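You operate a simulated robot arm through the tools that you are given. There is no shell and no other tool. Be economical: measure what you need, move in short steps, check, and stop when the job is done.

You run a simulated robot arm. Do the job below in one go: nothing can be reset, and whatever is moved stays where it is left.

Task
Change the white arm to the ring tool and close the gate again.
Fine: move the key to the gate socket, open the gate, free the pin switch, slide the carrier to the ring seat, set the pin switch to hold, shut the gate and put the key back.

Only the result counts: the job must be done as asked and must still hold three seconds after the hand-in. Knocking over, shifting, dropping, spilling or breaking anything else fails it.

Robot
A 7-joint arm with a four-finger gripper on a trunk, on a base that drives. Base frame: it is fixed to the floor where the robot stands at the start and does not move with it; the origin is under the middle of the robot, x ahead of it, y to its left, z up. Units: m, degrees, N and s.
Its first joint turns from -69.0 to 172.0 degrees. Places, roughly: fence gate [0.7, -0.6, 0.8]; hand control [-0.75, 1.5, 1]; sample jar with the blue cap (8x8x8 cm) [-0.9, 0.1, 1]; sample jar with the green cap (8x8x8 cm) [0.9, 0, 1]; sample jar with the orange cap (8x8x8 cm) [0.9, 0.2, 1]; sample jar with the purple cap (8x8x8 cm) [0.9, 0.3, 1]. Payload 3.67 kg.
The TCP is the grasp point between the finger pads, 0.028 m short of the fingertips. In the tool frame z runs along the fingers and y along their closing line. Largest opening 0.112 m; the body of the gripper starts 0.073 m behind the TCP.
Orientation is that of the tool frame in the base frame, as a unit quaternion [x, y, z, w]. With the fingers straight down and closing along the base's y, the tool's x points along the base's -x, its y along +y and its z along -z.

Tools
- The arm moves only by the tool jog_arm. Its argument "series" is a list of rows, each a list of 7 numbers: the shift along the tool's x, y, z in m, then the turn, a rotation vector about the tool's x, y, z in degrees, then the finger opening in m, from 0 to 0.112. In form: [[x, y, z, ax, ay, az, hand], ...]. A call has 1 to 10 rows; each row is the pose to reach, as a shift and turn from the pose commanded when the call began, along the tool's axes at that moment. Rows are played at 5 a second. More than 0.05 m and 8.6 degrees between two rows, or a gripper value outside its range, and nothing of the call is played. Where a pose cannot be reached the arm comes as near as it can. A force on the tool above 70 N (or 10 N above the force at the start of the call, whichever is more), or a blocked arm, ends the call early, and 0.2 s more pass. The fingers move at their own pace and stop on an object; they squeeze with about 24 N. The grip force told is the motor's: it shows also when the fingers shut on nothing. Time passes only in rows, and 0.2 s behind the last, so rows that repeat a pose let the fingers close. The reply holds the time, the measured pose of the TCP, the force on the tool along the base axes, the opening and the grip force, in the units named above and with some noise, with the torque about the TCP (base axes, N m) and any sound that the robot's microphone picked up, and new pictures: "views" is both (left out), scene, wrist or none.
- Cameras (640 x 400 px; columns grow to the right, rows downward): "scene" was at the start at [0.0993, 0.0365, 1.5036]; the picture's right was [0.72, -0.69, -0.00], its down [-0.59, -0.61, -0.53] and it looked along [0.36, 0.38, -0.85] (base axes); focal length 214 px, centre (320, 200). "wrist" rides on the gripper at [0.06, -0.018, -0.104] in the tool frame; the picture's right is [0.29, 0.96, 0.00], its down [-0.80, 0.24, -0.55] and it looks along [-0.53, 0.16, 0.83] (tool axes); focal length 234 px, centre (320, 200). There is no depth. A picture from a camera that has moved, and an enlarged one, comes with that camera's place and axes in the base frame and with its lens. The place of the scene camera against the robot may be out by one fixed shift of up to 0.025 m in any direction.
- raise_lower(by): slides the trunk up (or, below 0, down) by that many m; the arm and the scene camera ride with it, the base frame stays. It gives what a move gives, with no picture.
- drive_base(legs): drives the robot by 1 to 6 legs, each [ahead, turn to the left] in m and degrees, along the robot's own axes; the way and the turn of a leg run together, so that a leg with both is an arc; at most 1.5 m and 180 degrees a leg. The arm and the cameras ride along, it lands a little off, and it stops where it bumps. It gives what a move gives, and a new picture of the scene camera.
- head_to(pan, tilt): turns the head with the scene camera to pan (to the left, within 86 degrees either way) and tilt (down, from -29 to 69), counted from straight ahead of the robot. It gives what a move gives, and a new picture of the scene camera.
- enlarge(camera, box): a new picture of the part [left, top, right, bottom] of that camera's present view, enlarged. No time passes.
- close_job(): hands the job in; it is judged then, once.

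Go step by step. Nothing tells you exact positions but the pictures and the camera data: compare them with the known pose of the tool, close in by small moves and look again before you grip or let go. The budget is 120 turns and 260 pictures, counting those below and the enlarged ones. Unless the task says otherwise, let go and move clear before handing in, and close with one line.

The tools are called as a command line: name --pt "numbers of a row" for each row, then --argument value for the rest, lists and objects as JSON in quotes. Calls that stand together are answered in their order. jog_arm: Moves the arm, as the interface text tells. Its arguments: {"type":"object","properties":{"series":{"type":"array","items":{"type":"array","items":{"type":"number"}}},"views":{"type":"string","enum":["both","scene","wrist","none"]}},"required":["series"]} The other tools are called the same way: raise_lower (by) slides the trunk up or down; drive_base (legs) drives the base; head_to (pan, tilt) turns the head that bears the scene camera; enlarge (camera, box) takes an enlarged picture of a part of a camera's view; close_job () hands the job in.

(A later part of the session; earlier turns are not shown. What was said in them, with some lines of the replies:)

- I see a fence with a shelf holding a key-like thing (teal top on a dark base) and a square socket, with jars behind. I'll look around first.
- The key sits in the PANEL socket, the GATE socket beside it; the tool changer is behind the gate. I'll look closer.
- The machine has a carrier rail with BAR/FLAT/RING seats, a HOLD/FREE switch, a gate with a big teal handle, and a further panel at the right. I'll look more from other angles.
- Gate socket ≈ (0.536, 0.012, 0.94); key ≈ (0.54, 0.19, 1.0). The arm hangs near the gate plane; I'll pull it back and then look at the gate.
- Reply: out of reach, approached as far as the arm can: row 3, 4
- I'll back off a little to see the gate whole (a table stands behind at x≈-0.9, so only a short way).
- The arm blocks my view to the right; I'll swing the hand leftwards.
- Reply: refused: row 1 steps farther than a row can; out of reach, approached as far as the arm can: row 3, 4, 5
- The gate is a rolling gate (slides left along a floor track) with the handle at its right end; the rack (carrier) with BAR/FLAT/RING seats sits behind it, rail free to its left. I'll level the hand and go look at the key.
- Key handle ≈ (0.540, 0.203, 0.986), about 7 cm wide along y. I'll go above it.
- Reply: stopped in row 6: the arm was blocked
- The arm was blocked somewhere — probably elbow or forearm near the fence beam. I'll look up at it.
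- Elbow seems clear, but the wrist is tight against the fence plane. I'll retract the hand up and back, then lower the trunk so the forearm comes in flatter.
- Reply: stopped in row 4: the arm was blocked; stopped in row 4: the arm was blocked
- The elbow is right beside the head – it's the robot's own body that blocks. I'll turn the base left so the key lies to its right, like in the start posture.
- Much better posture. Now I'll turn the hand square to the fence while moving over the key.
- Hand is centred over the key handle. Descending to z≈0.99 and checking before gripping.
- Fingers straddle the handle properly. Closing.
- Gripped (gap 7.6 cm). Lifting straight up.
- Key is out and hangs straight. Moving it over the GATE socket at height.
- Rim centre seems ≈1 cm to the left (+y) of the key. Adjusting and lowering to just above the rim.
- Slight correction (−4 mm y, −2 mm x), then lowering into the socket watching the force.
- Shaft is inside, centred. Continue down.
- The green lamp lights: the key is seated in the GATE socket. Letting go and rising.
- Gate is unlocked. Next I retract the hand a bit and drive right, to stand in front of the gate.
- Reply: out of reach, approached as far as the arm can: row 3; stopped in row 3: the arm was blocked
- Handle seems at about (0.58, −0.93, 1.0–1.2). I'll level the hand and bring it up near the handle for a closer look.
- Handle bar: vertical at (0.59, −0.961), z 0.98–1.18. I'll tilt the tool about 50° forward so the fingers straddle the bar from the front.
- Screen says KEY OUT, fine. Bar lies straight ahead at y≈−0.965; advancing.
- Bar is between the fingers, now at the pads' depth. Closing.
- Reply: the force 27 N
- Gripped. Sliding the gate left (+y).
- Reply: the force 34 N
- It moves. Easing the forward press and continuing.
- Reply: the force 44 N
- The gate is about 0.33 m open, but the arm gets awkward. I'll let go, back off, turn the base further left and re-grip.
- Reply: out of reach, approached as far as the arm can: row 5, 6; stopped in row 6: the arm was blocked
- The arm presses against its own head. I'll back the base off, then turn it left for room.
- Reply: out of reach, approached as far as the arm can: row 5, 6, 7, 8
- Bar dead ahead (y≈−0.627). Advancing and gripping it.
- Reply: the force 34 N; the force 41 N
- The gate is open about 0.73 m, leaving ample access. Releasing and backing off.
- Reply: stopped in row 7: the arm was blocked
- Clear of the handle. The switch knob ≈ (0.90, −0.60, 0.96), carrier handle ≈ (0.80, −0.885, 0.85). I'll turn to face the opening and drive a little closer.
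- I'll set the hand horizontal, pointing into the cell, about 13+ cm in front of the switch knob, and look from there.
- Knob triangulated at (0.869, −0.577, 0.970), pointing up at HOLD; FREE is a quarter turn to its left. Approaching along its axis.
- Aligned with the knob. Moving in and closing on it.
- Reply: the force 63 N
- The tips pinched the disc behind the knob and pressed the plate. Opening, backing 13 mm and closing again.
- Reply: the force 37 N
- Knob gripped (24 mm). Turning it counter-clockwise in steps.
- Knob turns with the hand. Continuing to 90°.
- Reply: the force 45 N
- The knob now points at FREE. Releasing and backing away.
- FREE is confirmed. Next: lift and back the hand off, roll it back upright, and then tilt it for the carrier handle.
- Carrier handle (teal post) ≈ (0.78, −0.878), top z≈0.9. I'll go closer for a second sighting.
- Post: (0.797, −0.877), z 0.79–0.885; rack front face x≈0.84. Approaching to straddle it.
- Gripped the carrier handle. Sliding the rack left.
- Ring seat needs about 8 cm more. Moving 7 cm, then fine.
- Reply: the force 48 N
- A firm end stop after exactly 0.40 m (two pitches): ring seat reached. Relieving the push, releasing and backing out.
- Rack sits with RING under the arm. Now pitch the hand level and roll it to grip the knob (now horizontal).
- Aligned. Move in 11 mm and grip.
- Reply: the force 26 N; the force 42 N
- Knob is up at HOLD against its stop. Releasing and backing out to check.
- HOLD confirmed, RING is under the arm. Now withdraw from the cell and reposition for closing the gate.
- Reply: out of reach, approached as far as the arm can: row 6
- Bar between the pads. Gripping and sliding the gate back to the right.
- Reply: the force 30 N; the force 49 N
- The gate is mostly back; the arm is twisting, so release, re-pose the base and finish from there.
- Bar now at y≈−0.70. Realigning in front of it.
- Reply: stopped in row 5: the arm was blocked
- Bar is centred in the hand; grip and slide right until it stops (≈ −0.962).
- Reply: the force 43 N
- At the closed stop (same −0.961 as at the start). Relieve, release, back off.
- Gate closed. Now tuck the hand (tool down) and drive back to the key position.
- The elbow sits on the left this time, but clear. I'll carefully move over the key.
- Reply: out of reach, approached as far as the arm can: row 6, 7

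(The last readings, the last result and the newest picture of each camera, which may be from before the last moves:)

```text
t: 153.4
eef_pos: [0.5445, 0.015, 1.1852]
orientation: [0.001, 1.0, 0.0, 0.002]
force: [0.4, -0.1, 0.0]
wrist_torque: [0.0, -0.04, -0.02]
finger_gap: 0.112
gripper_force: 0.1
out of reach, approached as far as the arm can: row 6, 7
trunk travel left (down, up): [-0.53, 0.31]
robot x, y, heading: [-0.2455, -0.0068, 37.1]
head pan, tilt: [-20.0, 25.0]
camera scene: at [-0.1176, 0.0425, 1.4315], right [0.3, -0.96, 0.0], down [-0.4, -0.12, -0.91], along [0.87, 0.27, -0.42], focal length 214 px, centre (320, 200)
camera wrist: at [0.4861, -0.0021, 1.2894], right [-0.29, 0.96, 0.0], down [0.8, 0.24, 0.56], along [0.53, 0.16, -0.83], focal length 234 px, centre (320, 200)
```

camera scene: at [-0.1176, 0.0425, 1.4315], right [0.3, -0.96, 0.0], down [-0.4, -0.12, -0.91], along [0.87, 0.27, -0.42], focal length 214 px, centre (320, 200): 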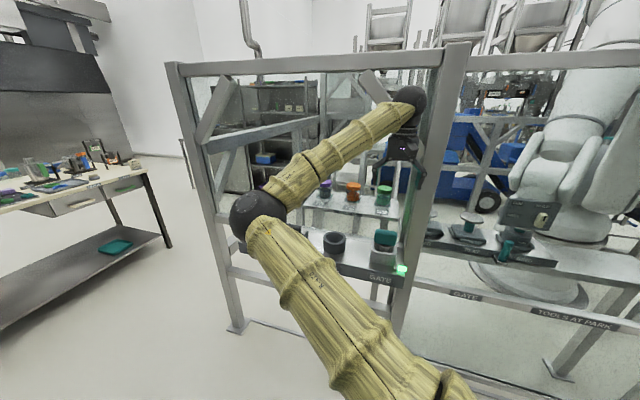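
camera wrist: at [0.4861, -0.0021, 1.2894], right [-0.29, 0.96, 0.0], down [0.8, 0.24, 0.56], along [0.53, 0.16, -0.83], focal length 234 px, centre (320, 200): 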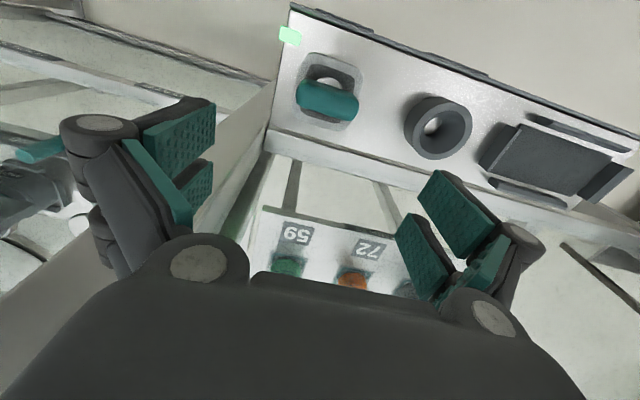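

The elbow has swung low-left. I'll test a small lowering and watch the elbow's clearance to the shelf.

jog_arm --pt "0.005 0.005 0.02 0 0 0 0.112" --pt "0.007 0.007 0.04 0 0 0 0.112" --pt "0.007 0.007 0.06 0 0 0 0.112" --views "both"

```text
t: 154.2
eef_pos: [0.5483, 0.0135, 1.1266]
orientation: [0.001, 1.0, 0.001, 0.002]
force: [0.1, 0.5, 0.4]
wrist_torque: [0.02, 0.06, -0.01]
finger_gap: 0.1117
gripper_force: 0.2
out of reach, approached as far as the arm can: row 1, 2, 3
trunk travel left (down, up): [-0.53, 0.31]
robot x, y, heading: [-0.2481, -0.0003, 37.4]
head pan, tilt: [-20.0, 25.0]
camera scene: at [-0.1171, 0.043, 1.4315], right [0.3, -0.96, 0.0], down [-0.4, -0.13, -0.91], along [0.87, 0.27, -0.42], focal length 214 px, centre (320, 200)
camera wrist: at [0.4887, -0.0038, 1.2296], right [-0.29, 0.96, 0.0], down [0.8, 0.24, 0.56], along [0.53, 0.16, -0.83], focal length 234 px, centre (320, 200)
```

scene: 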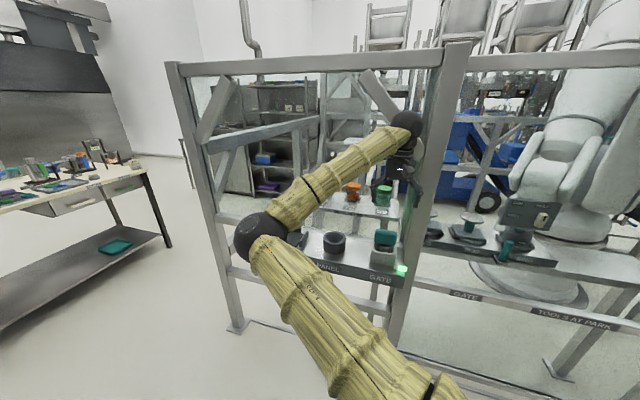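
wrist: 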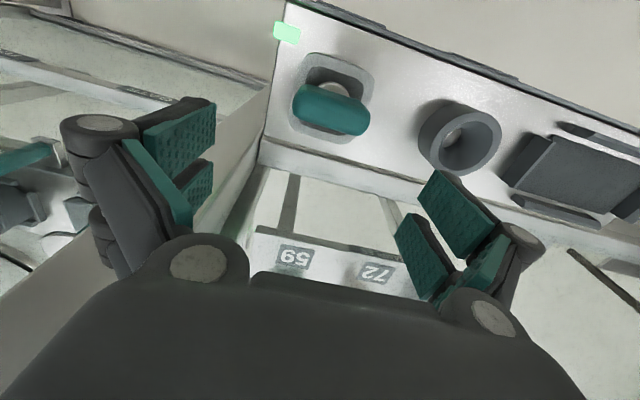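

This posture is at a joint limit. I'll go up and back and roll the hand +90° (gripping the key front-to-back works too), which should swing the elbow back to the right.

jog_arm --pt "0.02 -0.02 -0.04 0 0 4 0.112" --pt "0.05 -0.05 -0.07 0 0 12 0.112" --pt "0.08 -0.08 -0.09 0 0 20 0.112" --pt "0.1 -0.1 -0.1 0 0 28 0.112" --pt "0.1 -0.1 -0.1 0 0 36 0.112" --pt "0.1 -0.1 -0.1 0 0 44 0.112" --pt "0.1 -0.1 -0.1 0 0 52 0.112" --pt "0.1 -0.1 -0.1 0 0 60 0.112" --views "scene"

```text
refused: row 2 steps farther than a row can; nothing moved
```

jog_arm --pt "0.02 -0.02 -0.04 0 0 6 0.112" --pt "0.04 -0.04 -0.07 0 0 14 0.112" --pt "0.06 -0.06 -0.09 0 0 22 0.112" --pt "0.08 -0.08 -0.1 0 0 30 0.112" --pt "0.1 -0.1 -0.1 0 0 38 0.112" --pt "0.1 -0.1 -0.1 0 0 46 0.112" --pt "0.1 -0.1 -0.1 0 0 54 0.112" --pt "0.1 -0.1 -0.1 0 0 62 0.112" --views "scene"

```text
t: 156.0
eef_pos: [0.4255, -0.1187, 1.2155]
orientation: [0.512, 0.859, 0.001, 0.003]
force: [0.7, -1.5, -0.2]
wrist_torque: [0.04, -0.02, 0.02]
finger_gap: 0.1118
gripper_force: 0.0
out of reach, approached as far as the arm can: row 8
trunk travel left (down, up): [-0.53, 0.31]
robot x, y, heading: [-0.2501, -0.0006, 37.3]
head pan, tilt: [-20.0, 25.0]
camera scene: at [-0.1178, 0.0413, 1.4316], right [0.3, -0.96, 0.0], down [-0.4, -0.12, -0.91], along [0.87, 0.27, -0.42], focal length 214 px, centre (320, 200)
```

scene: 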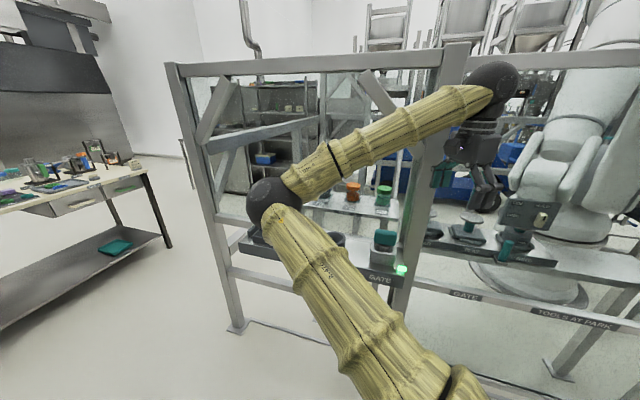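

jog_arm --pt "0 0 0 0 0 -8.5 0.112" --pt "0 0 0 0 0 -17 0.112" --pt "0 0 0 0 0 -25.5 0.112" --pt "0 0 0 0 0 -34 0.112" --pt "0 0 0 0 0 -42.5 0.112" --pt "0 0 0 0 0 -51 0.112" --pt "0 0 0 0 0 -59.5 0.112" --pt "0 0 0 0 0 -68 0.112" --pt "0 0 0 0 0 -76.5 0.112" --pt "0 0 0 0 0 -85 0.112" --views "scene"

```text
t: 158.2
eef_pos: [0.4237, -0.1185, 1.2165]
orientation: [-0.2, 0.98, 0.0, 0.002]
force: [-0.1, 0.4, -1.2]
wrist_torque: [0.03, -0.03, 0.01]
finger_gap: 0.1122
gripper_force: 0.0
trunk travel left (down, up): [-0.53, 0.31]
robot x, y, heading: [-0.246, -0.001, 37.3]
head pan, tilt: [-20.0, 25.0]
camera scene: at [-0.1178, 0.0429, 1.4315], right [0.3, -0.96, 0.0], down [-0.4, -0.13, -0.91], along [0.87, 0.27, -0.42], focal length 214 px, centre (320, 200)
```

scene: 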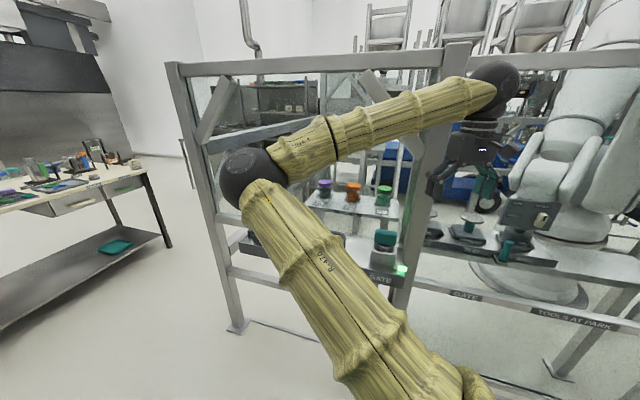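

The elbow is rising. Continue that way.

jog_arm --pt "0 0 0 0 0 -8.5 0.112" --pt "0 0 0 0 0 -17 0.112" --pt "0 0 0 0 0 -25.5 0.112" --pt "0 0 0 0 0 -34 0.112" --pt "0 0 0 0 0 -42.5 0.112" --pt "0 0 0 0 0 -51 0.112" --pt "0 0 0 0 0 -59.5 0.112" --pt "0 0 0 0 0 -66.5 0.112" --views "scene"

```text
t: 160.0
eef_pos: [0.4234, -0.1189, 1.2163]
orientation: [-0.704, 0.711, -0.001, 0.001]
force: [0.0, 0.5, -0.4]
wrist_torque: [0.03, -0.02, 0.01]
finger_gap: 0.112
gripper_force: 0.1
trunk travel left (down, up): [-0.53, 0.31]
robot x, y, heading: [-0.2494, -0.0, 37.3]
head pan, tilt: [-20.0, 25.0]
camera scene: at [-0.1178, 0.0429, 1.4315], right [0.3, -0.96, 0.0], down [-0.4, -0.13, -0.91], along [0.87, 0.27, -0.42], focal length 214 px, centre (320, 200)
```

scene: 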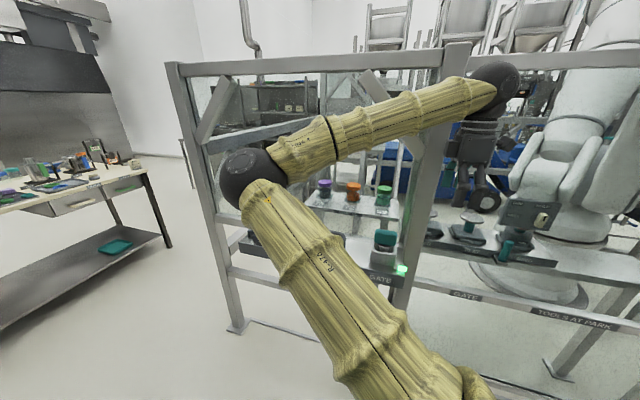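

Now the closing line runs front-to-back and the wrist has room. Moving over the key again.

jog_arm --pt "-0.03 -0.024 0 0 0 0 0.112" --pt "-0.06 -0.048 0 0 0 0 0.112" --pt "-0.09 -0.072 0 0 0 0 0.112" --pt "-0.12 -0.095 0 0 0 0 0.112" --pt "-0.141 -0.1136 0 0 0 0 0.112" --pt "-0.141 -0.1136 0.03 0 0 0 0.112" --pt "-0.141 -0.1136 0.06 0 0 0 0.112" --pt "-0.141 -0.1136 0.09 0 0 0 0.112" --views "both"

```text
t: 161.8
eef_pos: [0.5486, 0.0149, 1.1258]
orientation: [-0.704, 0.71, -0.001, 0.001]
force: [0.3, 0.4, -0.9]
wrist_torque: [0.0, 0.02, -0.03]
finger_gap: 0.1119
gripper_force: 0.1
out of reach, approached as far as the arm can: row 4, 5, 6, 7, 8
trunk travel left (down, up): [-0.53, 0.31]
robot x, y, heading: [-0.2492, -0.0018, 37.2]
head pan, tilt: [-20.0, 25.0]
camera scene: at [-0.1168, 0.043, 1.4315], right [0.3, -0.96, 0.0], down [-0.4, -0.13, -0.91], along [0.87, 0.27, -0.42], focal length 214 px, centre (320, 200)
camera wrist: at [0.5669, -0.0452, 1.2298], right [-0.96, -0.28, 0.0], down [-0.23, 0.8, 0.55], along [-0.15, 0.53, -0.83], focal length 234 px, centre (320, 200)
```

scene: 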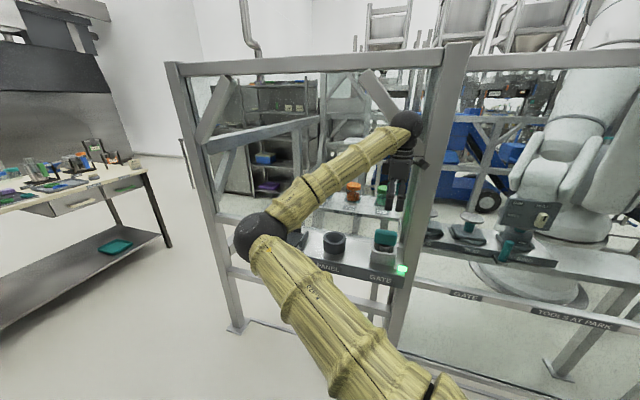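
wrist: 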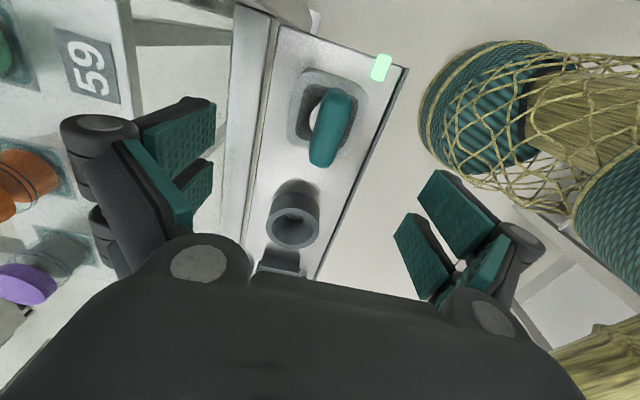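

Arm is folded too tightly here; backing the base 10 cm gives more room.

drive_base --legs '[[-0.1, 0]]'

jog_arm --pt "-0.025 -0.025 0 0 0 0 0.112" --pt "-0.05 -0.05 0 0 0 0 0.112" --pt "-0.067 -0.07 0 0 0 0 0.112" --pt "-0.067 -0.07 0 0 0 0 0.112" --views "both"

```text
t: 163.0
eef_pos: [0.4666, -0.0473, 1.1294]
orientation: [-0.704, 0.711, -0.001, 0.002]
force: [-0.8, 0.3, 0.8]
wrist_torque: [0.06, -0.05, -0.02]
finger_gap: 0.112
gripper_force: 0.1
trunk travel left (down, up): [-0.53, 0.31]
robot x, y, heading: [-0.3335, -0.0601, 37.2]
head pan, tilt: [-20.0, 25.0]
camera scene: at [-0.1999, -0.0196, 1.4318], right [0.3, -0.96, 0.0], down [-0.4, -0.12, -0.91], along [0.87, 0.27, -0.42], focal length 214 px, centre (320, 200)
```

scene: 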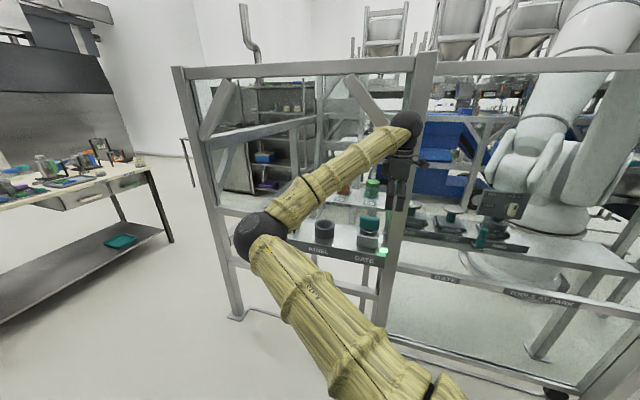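

```text
t: 164.0
eef_pos: [0.5396, 0.019, 1.1266]
orientation: [-0.702, 0.712, -0.001, 0.002]
force: [0.3, 0.8, 0.9]
wrist_torque: [0.0, 0.03, -0.04]
finger_gap: 0.1119
gripper_force: 0.0
trunk travel left (down, up): [-0.53, 0.31]
robot x, y, heading: [-0.3304, -0.0662, 37.0]
head pan, tilt: [-20.0, 25.0]
camera scene: at [-0.1982, -0.0183, 1.4315], right [0.3, -0.96, 0.0], down [-0.4, -0.12, -0.91], along [0.87, 0.27, -0.42], focal length 214 px, centre (320, 200)
camera wrist: at [0.557, -0.0411, 1.2311], right [-0.96, -0.28, 0.0], down [-0.23, 0.8, 0.55], along [-0.15, 0.53, -0.83], focal length 234 px, centre (320, 200)
```

scene: 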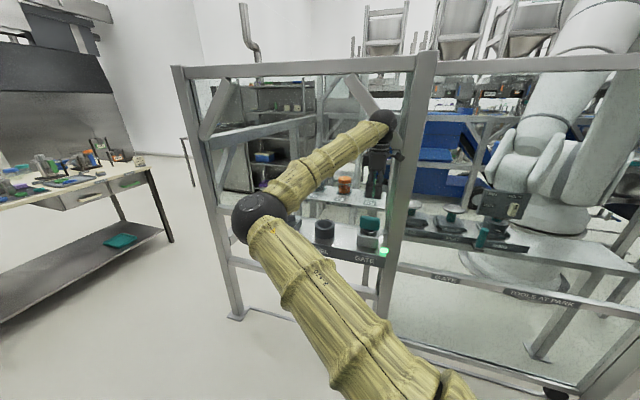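
wrist: 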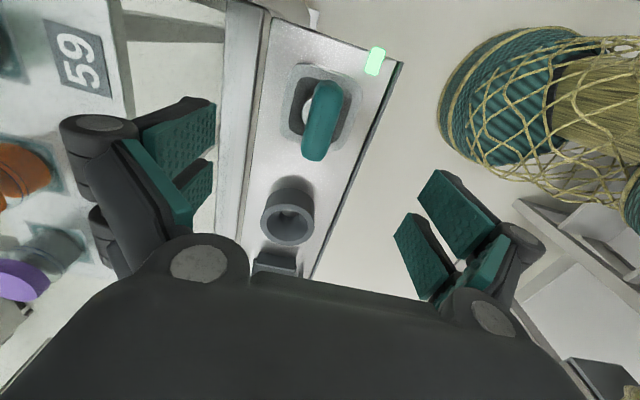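

Reachable now. Narrowing the fingers to 6.5 cm and descending over the key handle.

jog_arm --pt "-0.003 0.002 0.02 0 0 0 0.065" --pt "-0.003 0.002 0.06 0 0 0 0.065" --pt "-0.003 0.002 0.08 0 0 0 0.065" --views "both"

enlarge --camera "scene" --box '[300, 170, 420, 270]'

```text
t: 164.8
eef_pos: [0.537, 0.0225, 1.0473]
orientation: [-0.704, 0.71, -0.001, 0.002]
force: [0.0, 1.1, 0.6]
wrist_torque: [0.02, 0.03, -0.05]
finger_gap: 0.0649
gripper_force: 0.1
trunk travel left (down, up): [-0.53, 0.31]
robot x, y, heading: [-0.3292, -0.0644, 37.2]
head pan, tilt: [-20.0, 25.0]
camera scene: at [-0.1981, -0.0183, 1.4316], right [0.3, -0.96, 0.0], down [-0.4, -0.12, -0.91], along [0.87, 0.27, -0.42], focal length 214 px, centre (320, 200)
camera wrist: at [0.5548, -0.0369, 1.1508], right [-0.96, -0.28, 0.0], down [-0.23, 0.8, 0.55], along [-0.15, 0.53, -0.83], focal length 234 px, centre (320, 200)
```

scene: 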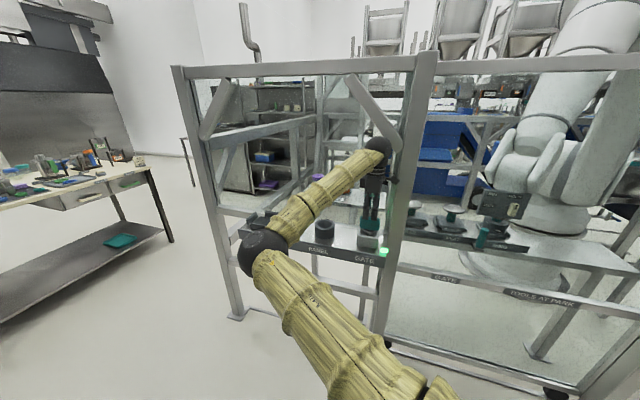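
wrist: 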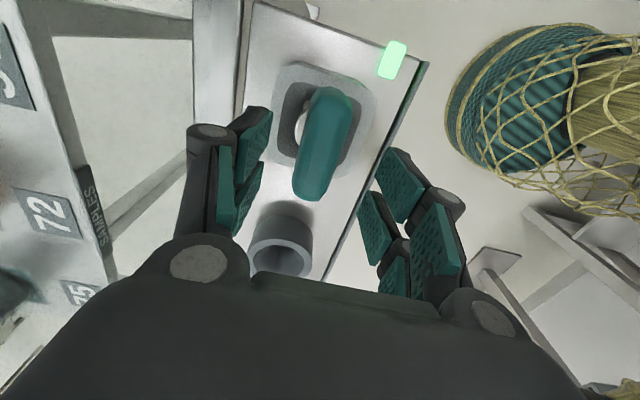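

```text
4.00 times, centred on (360, 220) of scene
camera zoom: at [-0.1981, -0.0183, 1.4316], right [0.3, -0.96, 0.0], down [-0.4, -0.12, -0.91], along [0.87, 0.27, -0.42], focal length 858 px, centre (160, 120)
```

zoom: 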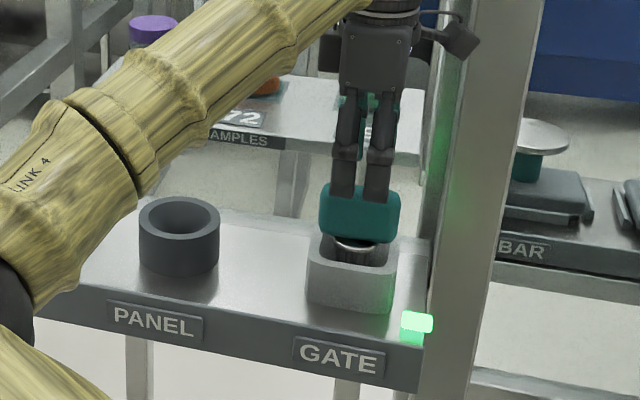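

jog_arm --pt "0 0 0.03 0 0 0 0.065" --pt "0 0 0.056 0 0 0 0.065" --pt "0 0 0.056 0 0 0 0.065" --views "both"

```text
t: 165.6
eef_pos: [0.5356, 0.0215, 0.992]
orientation: [-0.703, 0.711, -0.001, 0.003]
force: [-0.3, 0.2, -0.7]
wrist_torque: [-0.02, 0.03, -0.03]
finger_gap: 0.0649
gripper_force: 0.1
trunk travel left (down, up): [-0.53, 0.31]
robot x, y, heading: [-0.3257, -0.0639, 37.4]
head pan, tilt: [-20.0, 25.0]
camera scene: at [-0.1985, -0.0184, 1.4315], right [0.3, -0.96, 0.0], down [-0.4, -0.12, -0.91], along [0.87, 0.27, -0.42], focal length 214 px, centre (320, 200)
camera wrist: at [0.5541, -0.0375, 1.096], right [-0.96, -0.28, 0.0], down [-0.23, 0.8, 0.55], along [-0.15, 0.53, -0.83], focal length 234 px, centre (320, 200)
```

scene: 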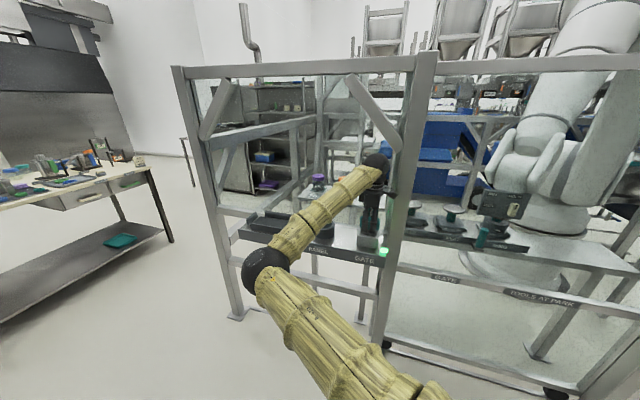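
wrist: 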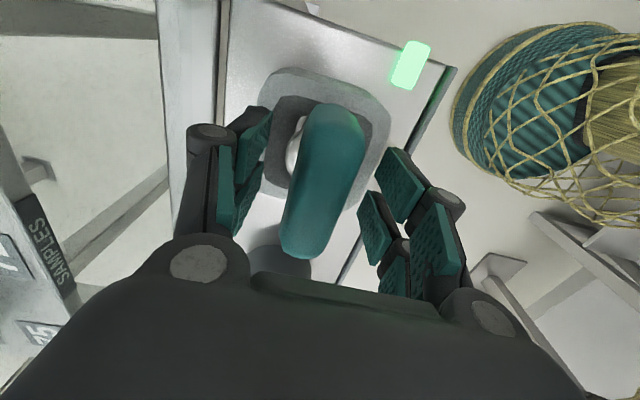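

Fingers straddle the handle front-to-back. Closing and lifting.

jog_arm --pt "0 0 0 0 0 0 0.045" --pt "0 0 0 0 0 0 0.02" --pt "0 0 0 0 0 0 0.0" --pt "0 0 0 0 0 0 0.0" --views "none"

jog_arm --pt "0 0 -0.02 0 0 0 0.0" --pt "0 0 -0.04 0 0 0 0.0" --pt "0 0 -0.07 0 0 0 0.0" --pt "0 0 -0.1 0 0 0 0.0" --views "both"

enlarge --camera "scene" --box '[290, 150, 410, 270]'

```text
t: 166.6
eef_pos: [0.5373, 0.0223, 0.9907]
orientation: [-0.703, 0.711, -0.001, 0.001]
force: [0.7, -0.4, 1.0]
wrist_torque: [0.0, -0.05, 0.03]
finger_gap: 0.028
gripper_force: 23.9
trunk travel left (down, up): [-0.53, 0.31]
robot x, y, heading: [-0.3272, -0.0654, 37.3]
head pan, tilt: [-20.0, 25.0]
```

```text
t: 167.6
eef_pos: [0.5366, 0.0215, 1.092]
orientation: [-0.704, 0.711, -0.002, 0.001]
force: [-0.3, -0.5, -2.6]
wrist_torque: [-0.02, -0.01, 0.01]
finger_gap: 0.0278
gripper_force: 23.2
trunk travel left (down, up): [-0.53, 0.31]
robot x, y, heading: [-0.3289, -0.0653, 37.4]
head pan, tilt: [-20.0, 25.0]
camera scene: at [-0.1989, -0.0186, 1.4315], right [0.3, -0.96, 0.0], down [-0.4, -0.12, -0.91], along [0.87, 0.27, -0.42], focal length 214 px, centre (320, 200)
camera wrist: at [0.554, -0.0376, 1.196], right [-0.96, -0.28, 0.0], down [-0.23, 0.8, 0.55], along [-0.15, 0.53, -0.83], focal length 234 px, centre (320, 200)
```

scene: 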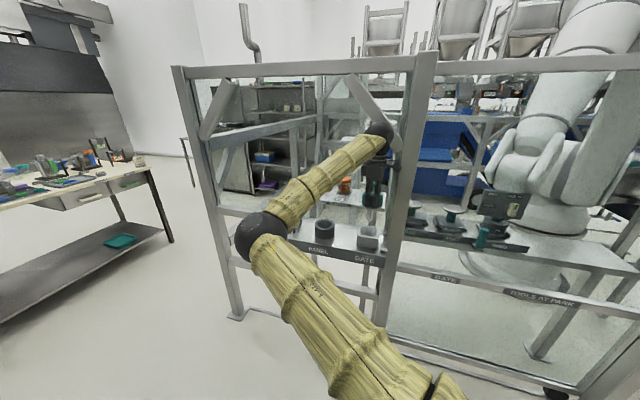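
wrist: 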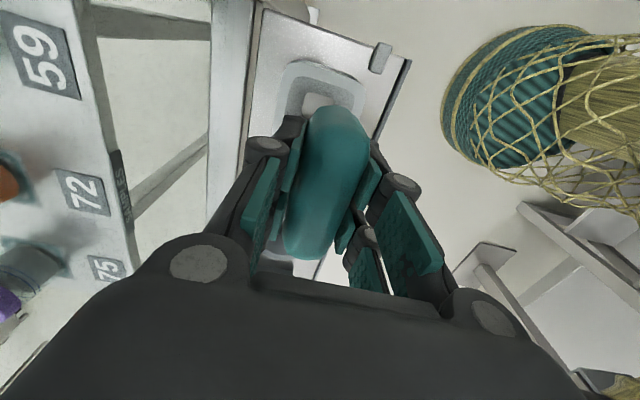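

```text
3.33 times, centred on (350, 210) of scene
camera zoom: at [-0.1989, -0.0186, 1.4315], right [0.3, -0.96, 0.0], down [-0.4, -0.12, -0.91], along [0.87, 0.27, -0.42], focal length 715 px, centre (220, 167)
```

zoom: 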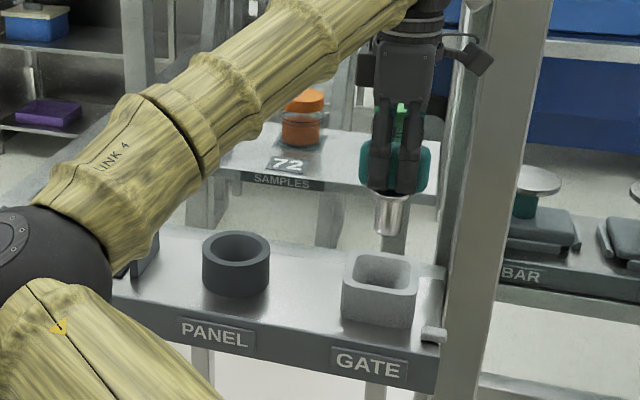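

Key is out. Moving it over the PANEL socket (0.538, 0.203).

jog_arm --pt "-0.04 0 0 0 0 0 0.0" --pt "-0.08 0 0 0 0 0 0.0" --pt "-0.12 0 0 0 0 0 0.0" --pt "-0.155 -0.001 0 0 0 0 0.0" --pt "-0.1815 -0.0018 0 0 0 0 0.0" --pt "-0.1815 -0.0018 0 0 0 0 0.0" --views "both"

enlarge --camera "scene" --box '[270, 150, 390, 270]'

```text
t: 169.0
eef_pos: [0.5801, 0.1993, 1.0945]
orientation: [-0.703, 0.711, -0.001, 0.002]
force: [-0.2, -0.6, -2.5]
wrist_torque: [-0.04, -0.01, 0.01]
finger_gap: 0.0282
gripper_force: 23.6
out of reach, approached as far as the arm can: row 1, 2, 3, 4, 5, 6
trunk travel left (down, up): [-0.53, 0.31]
robot x, y, heading: [-0.3261, -0.0652, 37.3]
head pan, tilt: [-20.0, 25.0]
camera scene: at [-0.1981, -0.0185, 1.4315], right [0.3, -0.96, 0.0], down [-0.4, -0.12, -0.91], along [0.87, 0.27, -0.42], focal length 214 px, centre (320, 200)
camera wrist: at [0.5984, 0.1403, 1.198], right [-0.96, -0.28, 0.0], down [-0.23, 0.8, 0.55], along [-0.15, 0.53, -0.83], focal length 234 px, centre (320, 200)
```

scene: 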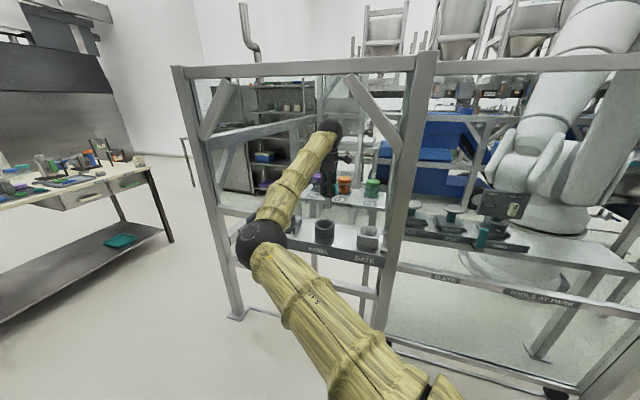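
wrist: 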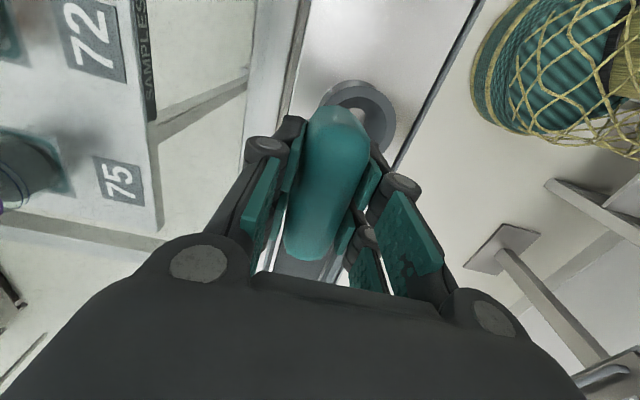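

```text
3.33 times, centred on (330, 210) of scene
camera zoom: at [-0.1981, -0.0185, 1.4315], right [0.3, -0.96, 0.0], down [-0.4, -0.12, -0.91], along [0.87, 0.27, -0.42], focal length 715 px, centre (287, 167)
```

zoom: 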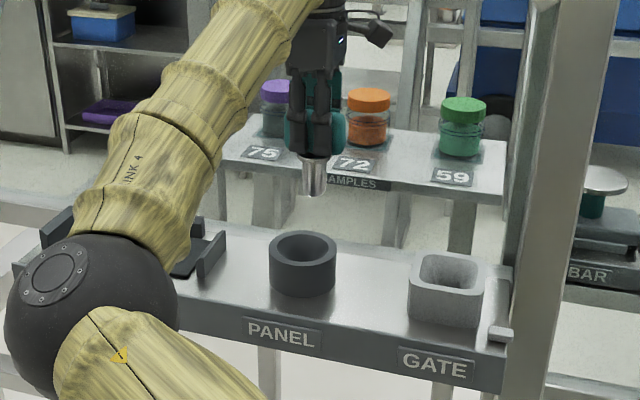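

The arm can't fold further left here; turning the base 13° left will help. Key hangs well above the tray.

drive_base --legs '[[0, 14]]'

```text
t: 170.2
eef_pos: [0.4887, 0.4128, 1.0946]
orientation: [0.785, -0.62, 0.001, -0.001]
force: [-0.3, 0.6, -2.1]
wrist_torque: [-0.03, -0.04, -0.01]
finger_gap: 0.028
gripper_force: 24.3
trunk travel left (down, up): [-0.53, 0.31]
robot x, y, heading: [-0.3283, -0.0664, 51.1]
head pan, tilt: [-20.0, 25.0]
camera scene: at [-0.2165, 0.0119, 1.4315], right [0.52, -0.86, 0.0], down [-0.36, -0.22, -0.91], along [0.78, 0.47, -0.42], focal length 214 px, centre (320, 200)
```

scene: 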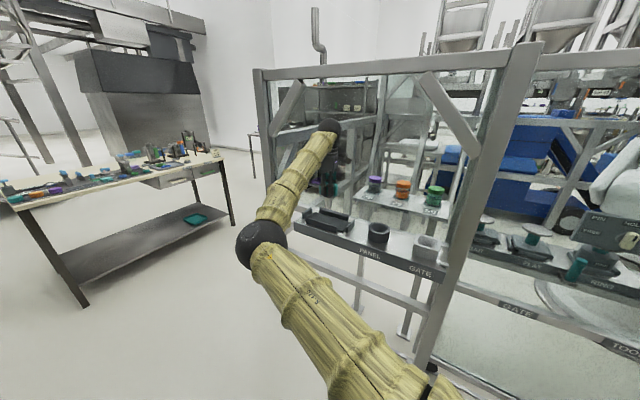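

jog_arm --pt "0.036 0 0 0 0 2.2 0.0" --pt "0.072 0 0 0 0 4.5 0.0" --pt "0.108 0 0 0 0 6.7 0.0" --pt "0.144 0 0 0 0 9 0.0" --pt "0.18 0 0 0 0 11.2 0.0" --pt "0.2156 0.0003 0 0 0 13.4 0.0" --pt "0.2156 0.0003 0 0 0 13.4 0.0" --views "wrist"

head_to --pan -35 --tilt 30

enlarge --camera "scene" --box '[260, 130, 420, 250]'

```text
t: 171.8
eef_pos: [0.5393, 0.202, 1.0938]
orientation: [0.707, -0.707, 0.002, -0.001]
force: [-0.4, -0.3, -2.9]
wrist_torque: [-0.03, -0.02, -0.01]
finger_gap: 0.028
gripper_force: 24.2
trunk travel left (down, up): [-0.53, 0.31]
robot x, y, heading: [-0.3267, -0.0635, 51.4]
head pan, tilt: [-20.0, 25.0]
camera wrist: at [0.5575, 0.1428, 1.1971], right [-0.96, -0.29, 0.0], down [-0.24, 0.8, 0.55], along [-0.16, 0.53, -0.83], focal length 234 px, centre (320, 200)
```

wrist: 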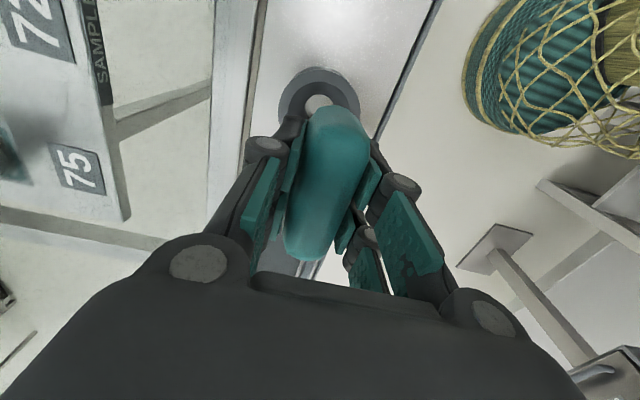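

```text
t: 172.6
eef_pos: [0.5389, 0.2012, 1.093]
orientation: [0.708, -0.706, 0.001, -0.002]
force: [-0.4, -0.1, -2.2]
wrist_torque: [0.02, 0.0, 0.04]
finger_gap: 0.0278
gripper_force: 24.6
trunk travel left (down, up): [-0.53, 0.31]
robot x, y, heading: [-0.3243, -0.0676, 51.2]
head pan, tilt: [-35.0, 30.0]
camera scene: at [-0.2078, -0.0114, 1.4235], right [0.28, -0.96, 0.0], down [-0.48, -0.14, -0.87], along [0.83, 0.24, -0.5], focal length 214 px, centre (320, 200)
```

scene: 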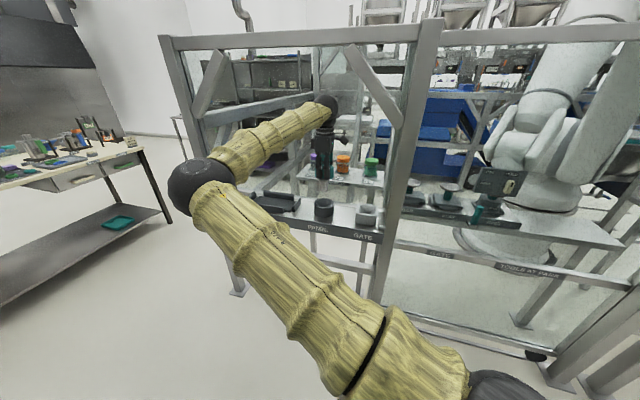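

```text
3.33 times, centred on (340, 190) of scene
camera zoom: at [-0.2078, -0.0114, 1.4235], right [0.28, -0.96, 0.0], down [-0.48, -0.14, -0.87], along [0.83, 0.24, -0.5], focal length 715 px, centre (253, 233)
```

zoom: 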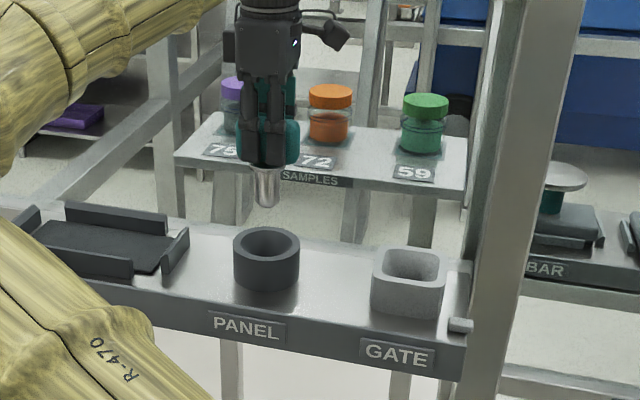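

Key is above the PANEL ring; lowering partway and checking.

jog_arm --pt "-0.0015 0.0005 0.02 0 0 0 0.0" --pt "-0.0015 0.0005 0.04 0 0 0 0.0" --pt "-0.0015 0.0005 0.05 0 0 0 0.0" --views "wrist"

enlarge --camera "scene" --box '[280, 150, 380, 230]'

```text
t: 173.4
eef_pos: [0.5402, 0.2041, 1.043]
orientation: [-0.707, 0.708, 0.0, 0.002]
force: [0.2, -0.3, -2.4]
wrist_torque: [0.0, -0.01, -0.01]
finger_gap: 0.0279
gripper_force: 23.7
trunk travel left (down, up): [-0.53, 0.31]
robot x, y, heading: [-0.3241, -0.0639, 51.3]
head pan, tilt: [-35.0, 30.0]
camera wrist: at [0.5574, 0.1446, 1.1475], right [-0.96, -0.29, 0.0], down [-0.24, 0.8, 0.55], along [-0.16, 0.53, -0.83], focal length 234 px, centre (320, 200)
```

wrist: 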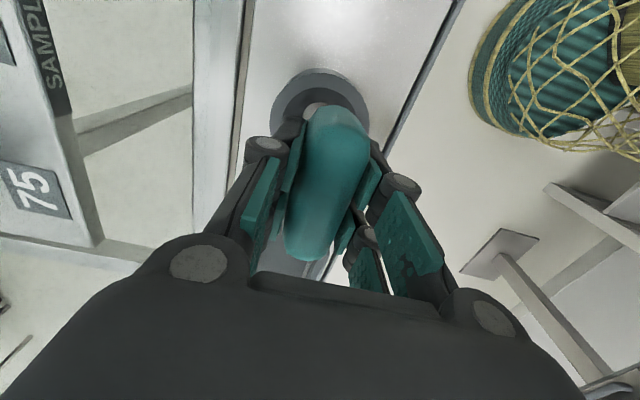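

```text
5.00 times, centred on (330, 190) of scene
camera zoom: at [-0.2077, -0.0114, 1.4235], right [0.28, -0.96, 0.0], down [-0.48, -0.14, -0.87], along [0.83, 0.24, -0.5], focal length 1072 px, centre (270, 250)
```

zoom: 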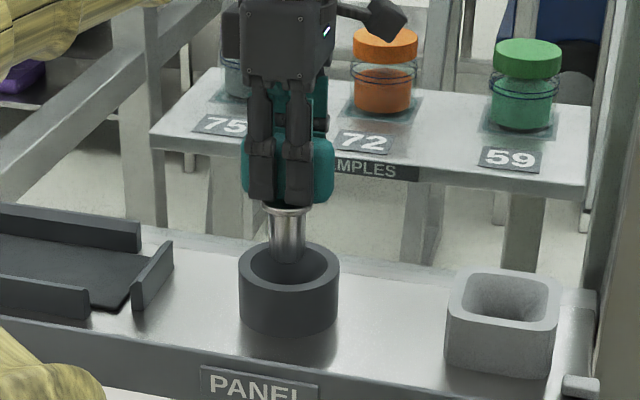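

Centred in the ring. Lowering the rest in small steps to z≈0.991.

jog_arm --pt "0.0 0.001 0.012 0 0 0 0.0" --pt "0.0 0.001 0.024 0 0 0 0.0" --pt "0.0 0.001 0.036 0 0 0 0.0" --pt "0.0 0.001 0.046 0 0 0 0.0" --pt "0.0 0.001 0.052 0 0 0 0.0" --views "wrist"

enlarge --camera "scene" --box '[280, 150, 380, 230]'

```text
t: 174.6
eef_pos: [0.5388, 0.203, 0.9922]
orientation: [-0.707, 0.707, 0.0, 0.002]
force: [0.2, -0.9, -1.6]
wrist_torque: [0.01, 0.0, 0.03]
finger_gap: 0.0279
gripper_force: 23.8
trunk travel left (down, up): [-0.53, 0.31]
robot x, y, heading: [-0.3257, -0.0622, 50.9]
head pan, tilt: [-35.0, 30.0]
camera wrist: at [0.557, 0.1446, 1.0961], right [-0.96, -0.29, 0.0], down [-0.24, 0.8, 0.55], along [-0.16, 0.53, -0.83], focal length 234 px, centre (320, 200)
```

wrist: 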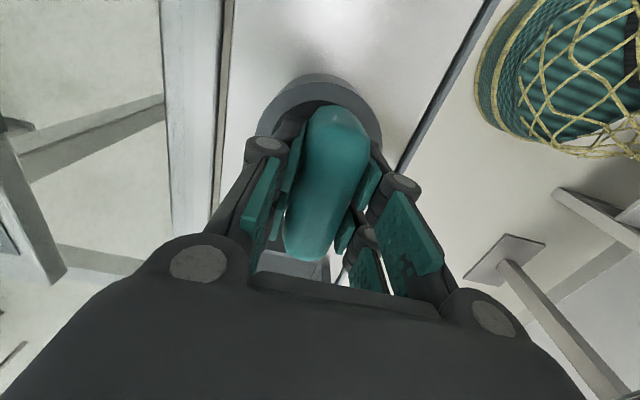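

```text
5.00 times, centred on (330, 190) of scene
camera zoom: at [-0.2077, -0.0115, 1.4235], right [0.28, -0.96, 0.0], down [-0.48, -0.14, -0.87], along [0.83, 0.24, -0.5], focal length 1072 px, centre (270, 250)
```

zoom: 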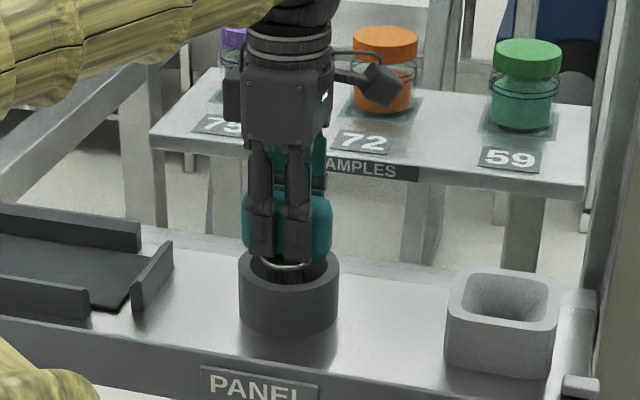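

Nearly seated; down 3 mm more, then release and rise.

jog_arm --pt "0 0 0.0015 0 0 0 0.0" --pt "0 0 0.003 0 0 0 0.0" --views "none"

jog_arm --pt "0 0 0 0 0 0 0.04" --pt "0 0 0 0 0 0 0.065" --pt "0 0 0 0 0 0 0.065" --pt "0 0 -0.03 0 0 0 0.065" --pt "0 0 -0.07 0 0 0 0.065" --pt "0 0 -0.11 0 0 0 0.065" --views "both"

enlarge --camera "scene" --box '[280, 150, 380, 230]'

```text
t: 175.2
eef_pos: [0.5371, 0.2039, 0.9923]
orientation: [0.707, -0.707, 0.002, -0.002]
force: [5.7, 0.7, 15.9]
wrist_torque: [0.07, -0.29, -0.02]
finger_gap: 0.0279
gripper_force: 24.2
trunk travel left (down, up): [-0.53, 0.31]
robot x, y, heading: [-0.3285, -0.0652, 51.2]
head pan, tilt: [-35.0, 30.0]
```

```text
t: 176.6
eef_pos: [0.5357, 0.2015, 1.0991]
orientation: [0.707, -0.707, 0.001, -0.002]
force: [-0.3, -0.5, 0.1]
wrist_torque: [0.03, 0.02, 0.01]
finger_gap: 0.0648
gripper_force: 0.1
trunk travel left (down, up): [-0.53, 0.31]
robot x, y, heading: [-0.3298, -0.0609, 51.3]
head pan, tilt: [-35.0, 30.0]
camera scene: at [-0.2088, -0.0121, 1.4236], right [0.28, -0.96, 0.0], down [-0.48, -0.14, -0.87], along [0.83, 0.24, -0.5], focal length 214 px, centre (320, 200)
camera wrist: at [0.5555, 0.1434, 1.2035], right [-0.96, -0.29, 0.0], down [-0.24, 0.8, 0.55], along [-0.16, 0.53, -0.83], focal length 234 px, centre (320, 200)
```

scene: 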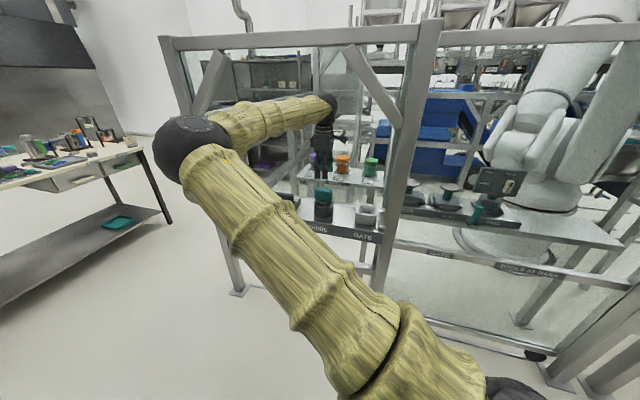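
wrist: 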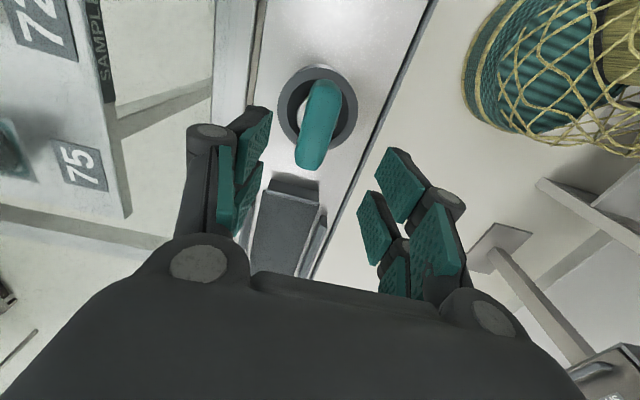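

```text
5.00 times, centred on (330, 190) of scene
camera zoom: at [-0.2088, -0.0121, 1.4236], right [0.28, -0.96, 0.0], down [-0.48, -0.14, -0.87], along [0.83, 0.24, -0.5], focal length 1072 px, centre (270, 250)
```

zoom: 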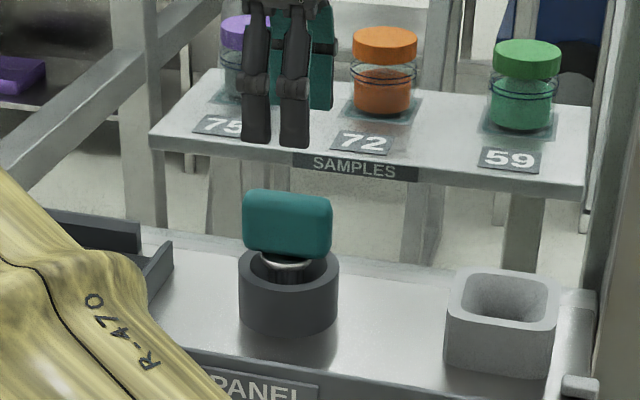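

The key stands in PANEL. Quick check of the display, gate and switch.

head_to --pan -80 --tilt 20

enlarge --camera "scene" --box '[200, 80, 520, 280]'

```text
t: 177.7
eef_pos: [0.5384, 0.2019, 1.0988]
orientation: [0.708, -0.706, 0.0, -0.002]
force: [0.1, 0.0, -0.3]
wrist_torque: [-0.03, 0.0, -0.01]
finger_gap: 0.0647
gripper_force: 0.0
trunk travel left (down, up): [-0.53, 0.31]
robot x, y, heading: [-0.3264, -0.0609, 51.2]
head pan, tilt: [-80.0, 20.0]
camera scene: at [-0.2132, -0.0817, 1.4396], right [-0.48, -0.88, 0.0], down [-0.3, 0.16, -0.94], along [0.82, -0.45, -0.34], focal length 214 px, centre (320, 200)
```

scene: 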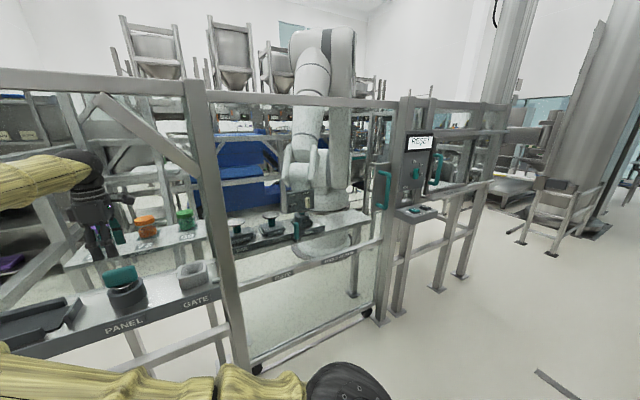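

```text
2.00 times, centred on (360, 180) of scene
camera zoom: at [-0.2132, -0.0817, 1.4396], right [-0.48, -0.88, 0.0], down [-0.3, 0.16, -0.94], along [0.82, -0.45, -0.34], focal length 429 px, centre (240, 240)
```

zoom: 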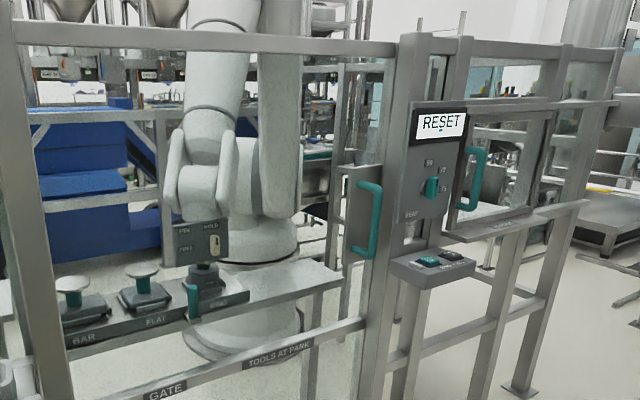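

enlarge --camera "scene" --box '[370, 120, 460, 230]'

enlarge --camera "scene" --box '[220, 170, 400, 290]'

```text
3.64 times, centred on (415, 175) of scene
camera zoom: at [-0.2132, -0.0817, 1.4396], right [-0.48, -0.88, 0.0], down [-0.3, 0.16, -0.94], along [0.82, -0.45, -0.34], focal length 780 px, centre (-26, 291)
```

zoom: 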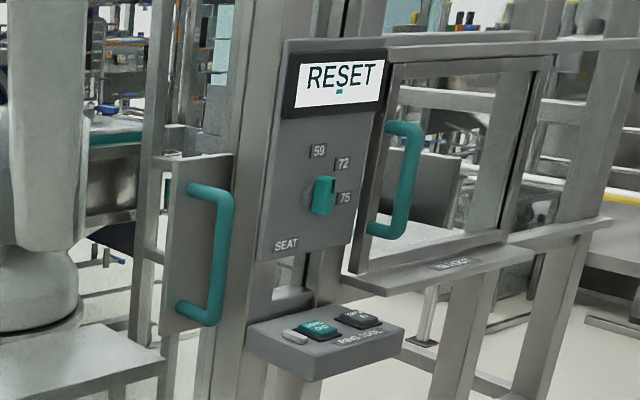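

```text
3.33 times, centred on (310, 230) of scene
camera zoom: at [-0.2132, -0.0817, 1.4396], right [-0.48, -0.88, 0.0], down [-0.3, 0.16, -0.94], along [0.82, -0.45, -0.34], focal length 715 px, centre (353, 100)
```

zoom: 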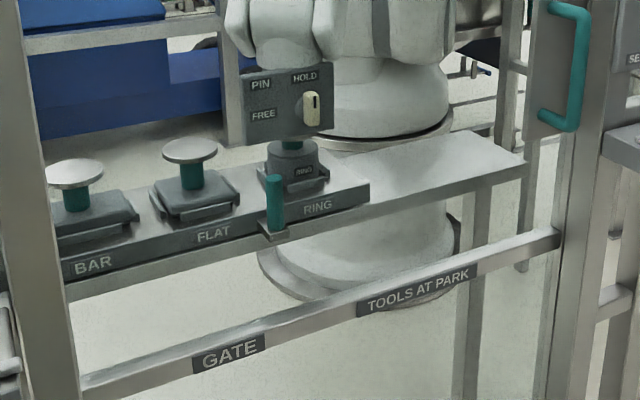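

Gate is shut, HOLD is set on RING and the key is in PANEL. The display asks for a RESET, which isn't part of this job. I'll lift the hand a bit further clear and then hand in.

jog_arm --pt "0 0 -0.03 0 0 0 0.065" --pt "0 0 -0.06 0 0 0 0.065" --views "none"

close_job

```text
t: 178.3
eef_pos: [0.5366, 0.2026, 1.1597]
orientation: [0.707, -0.707, 0.001, -0.002]
force: [-1.1, -0.4, 0.5]
wrist_torque: [-0.02, 0.0, 0.03]
finger_gap: 0.0646
gripper_force: 0.1
trunk travel left (down, up): [-0.53, 0.31]
robot x, y, heading: [-0.3294, -0.0611, 51.2]
head pan, tilt: [-80.0, 20.0]
```

```text
The job is handed in.
```

The white arm is on the ring tool with its pin switch at HOLD, the gate is shut and the key is back in PANEL; the display now reads RESET, not READY as at the start, and I left it that way because a reset wasn't in the job.
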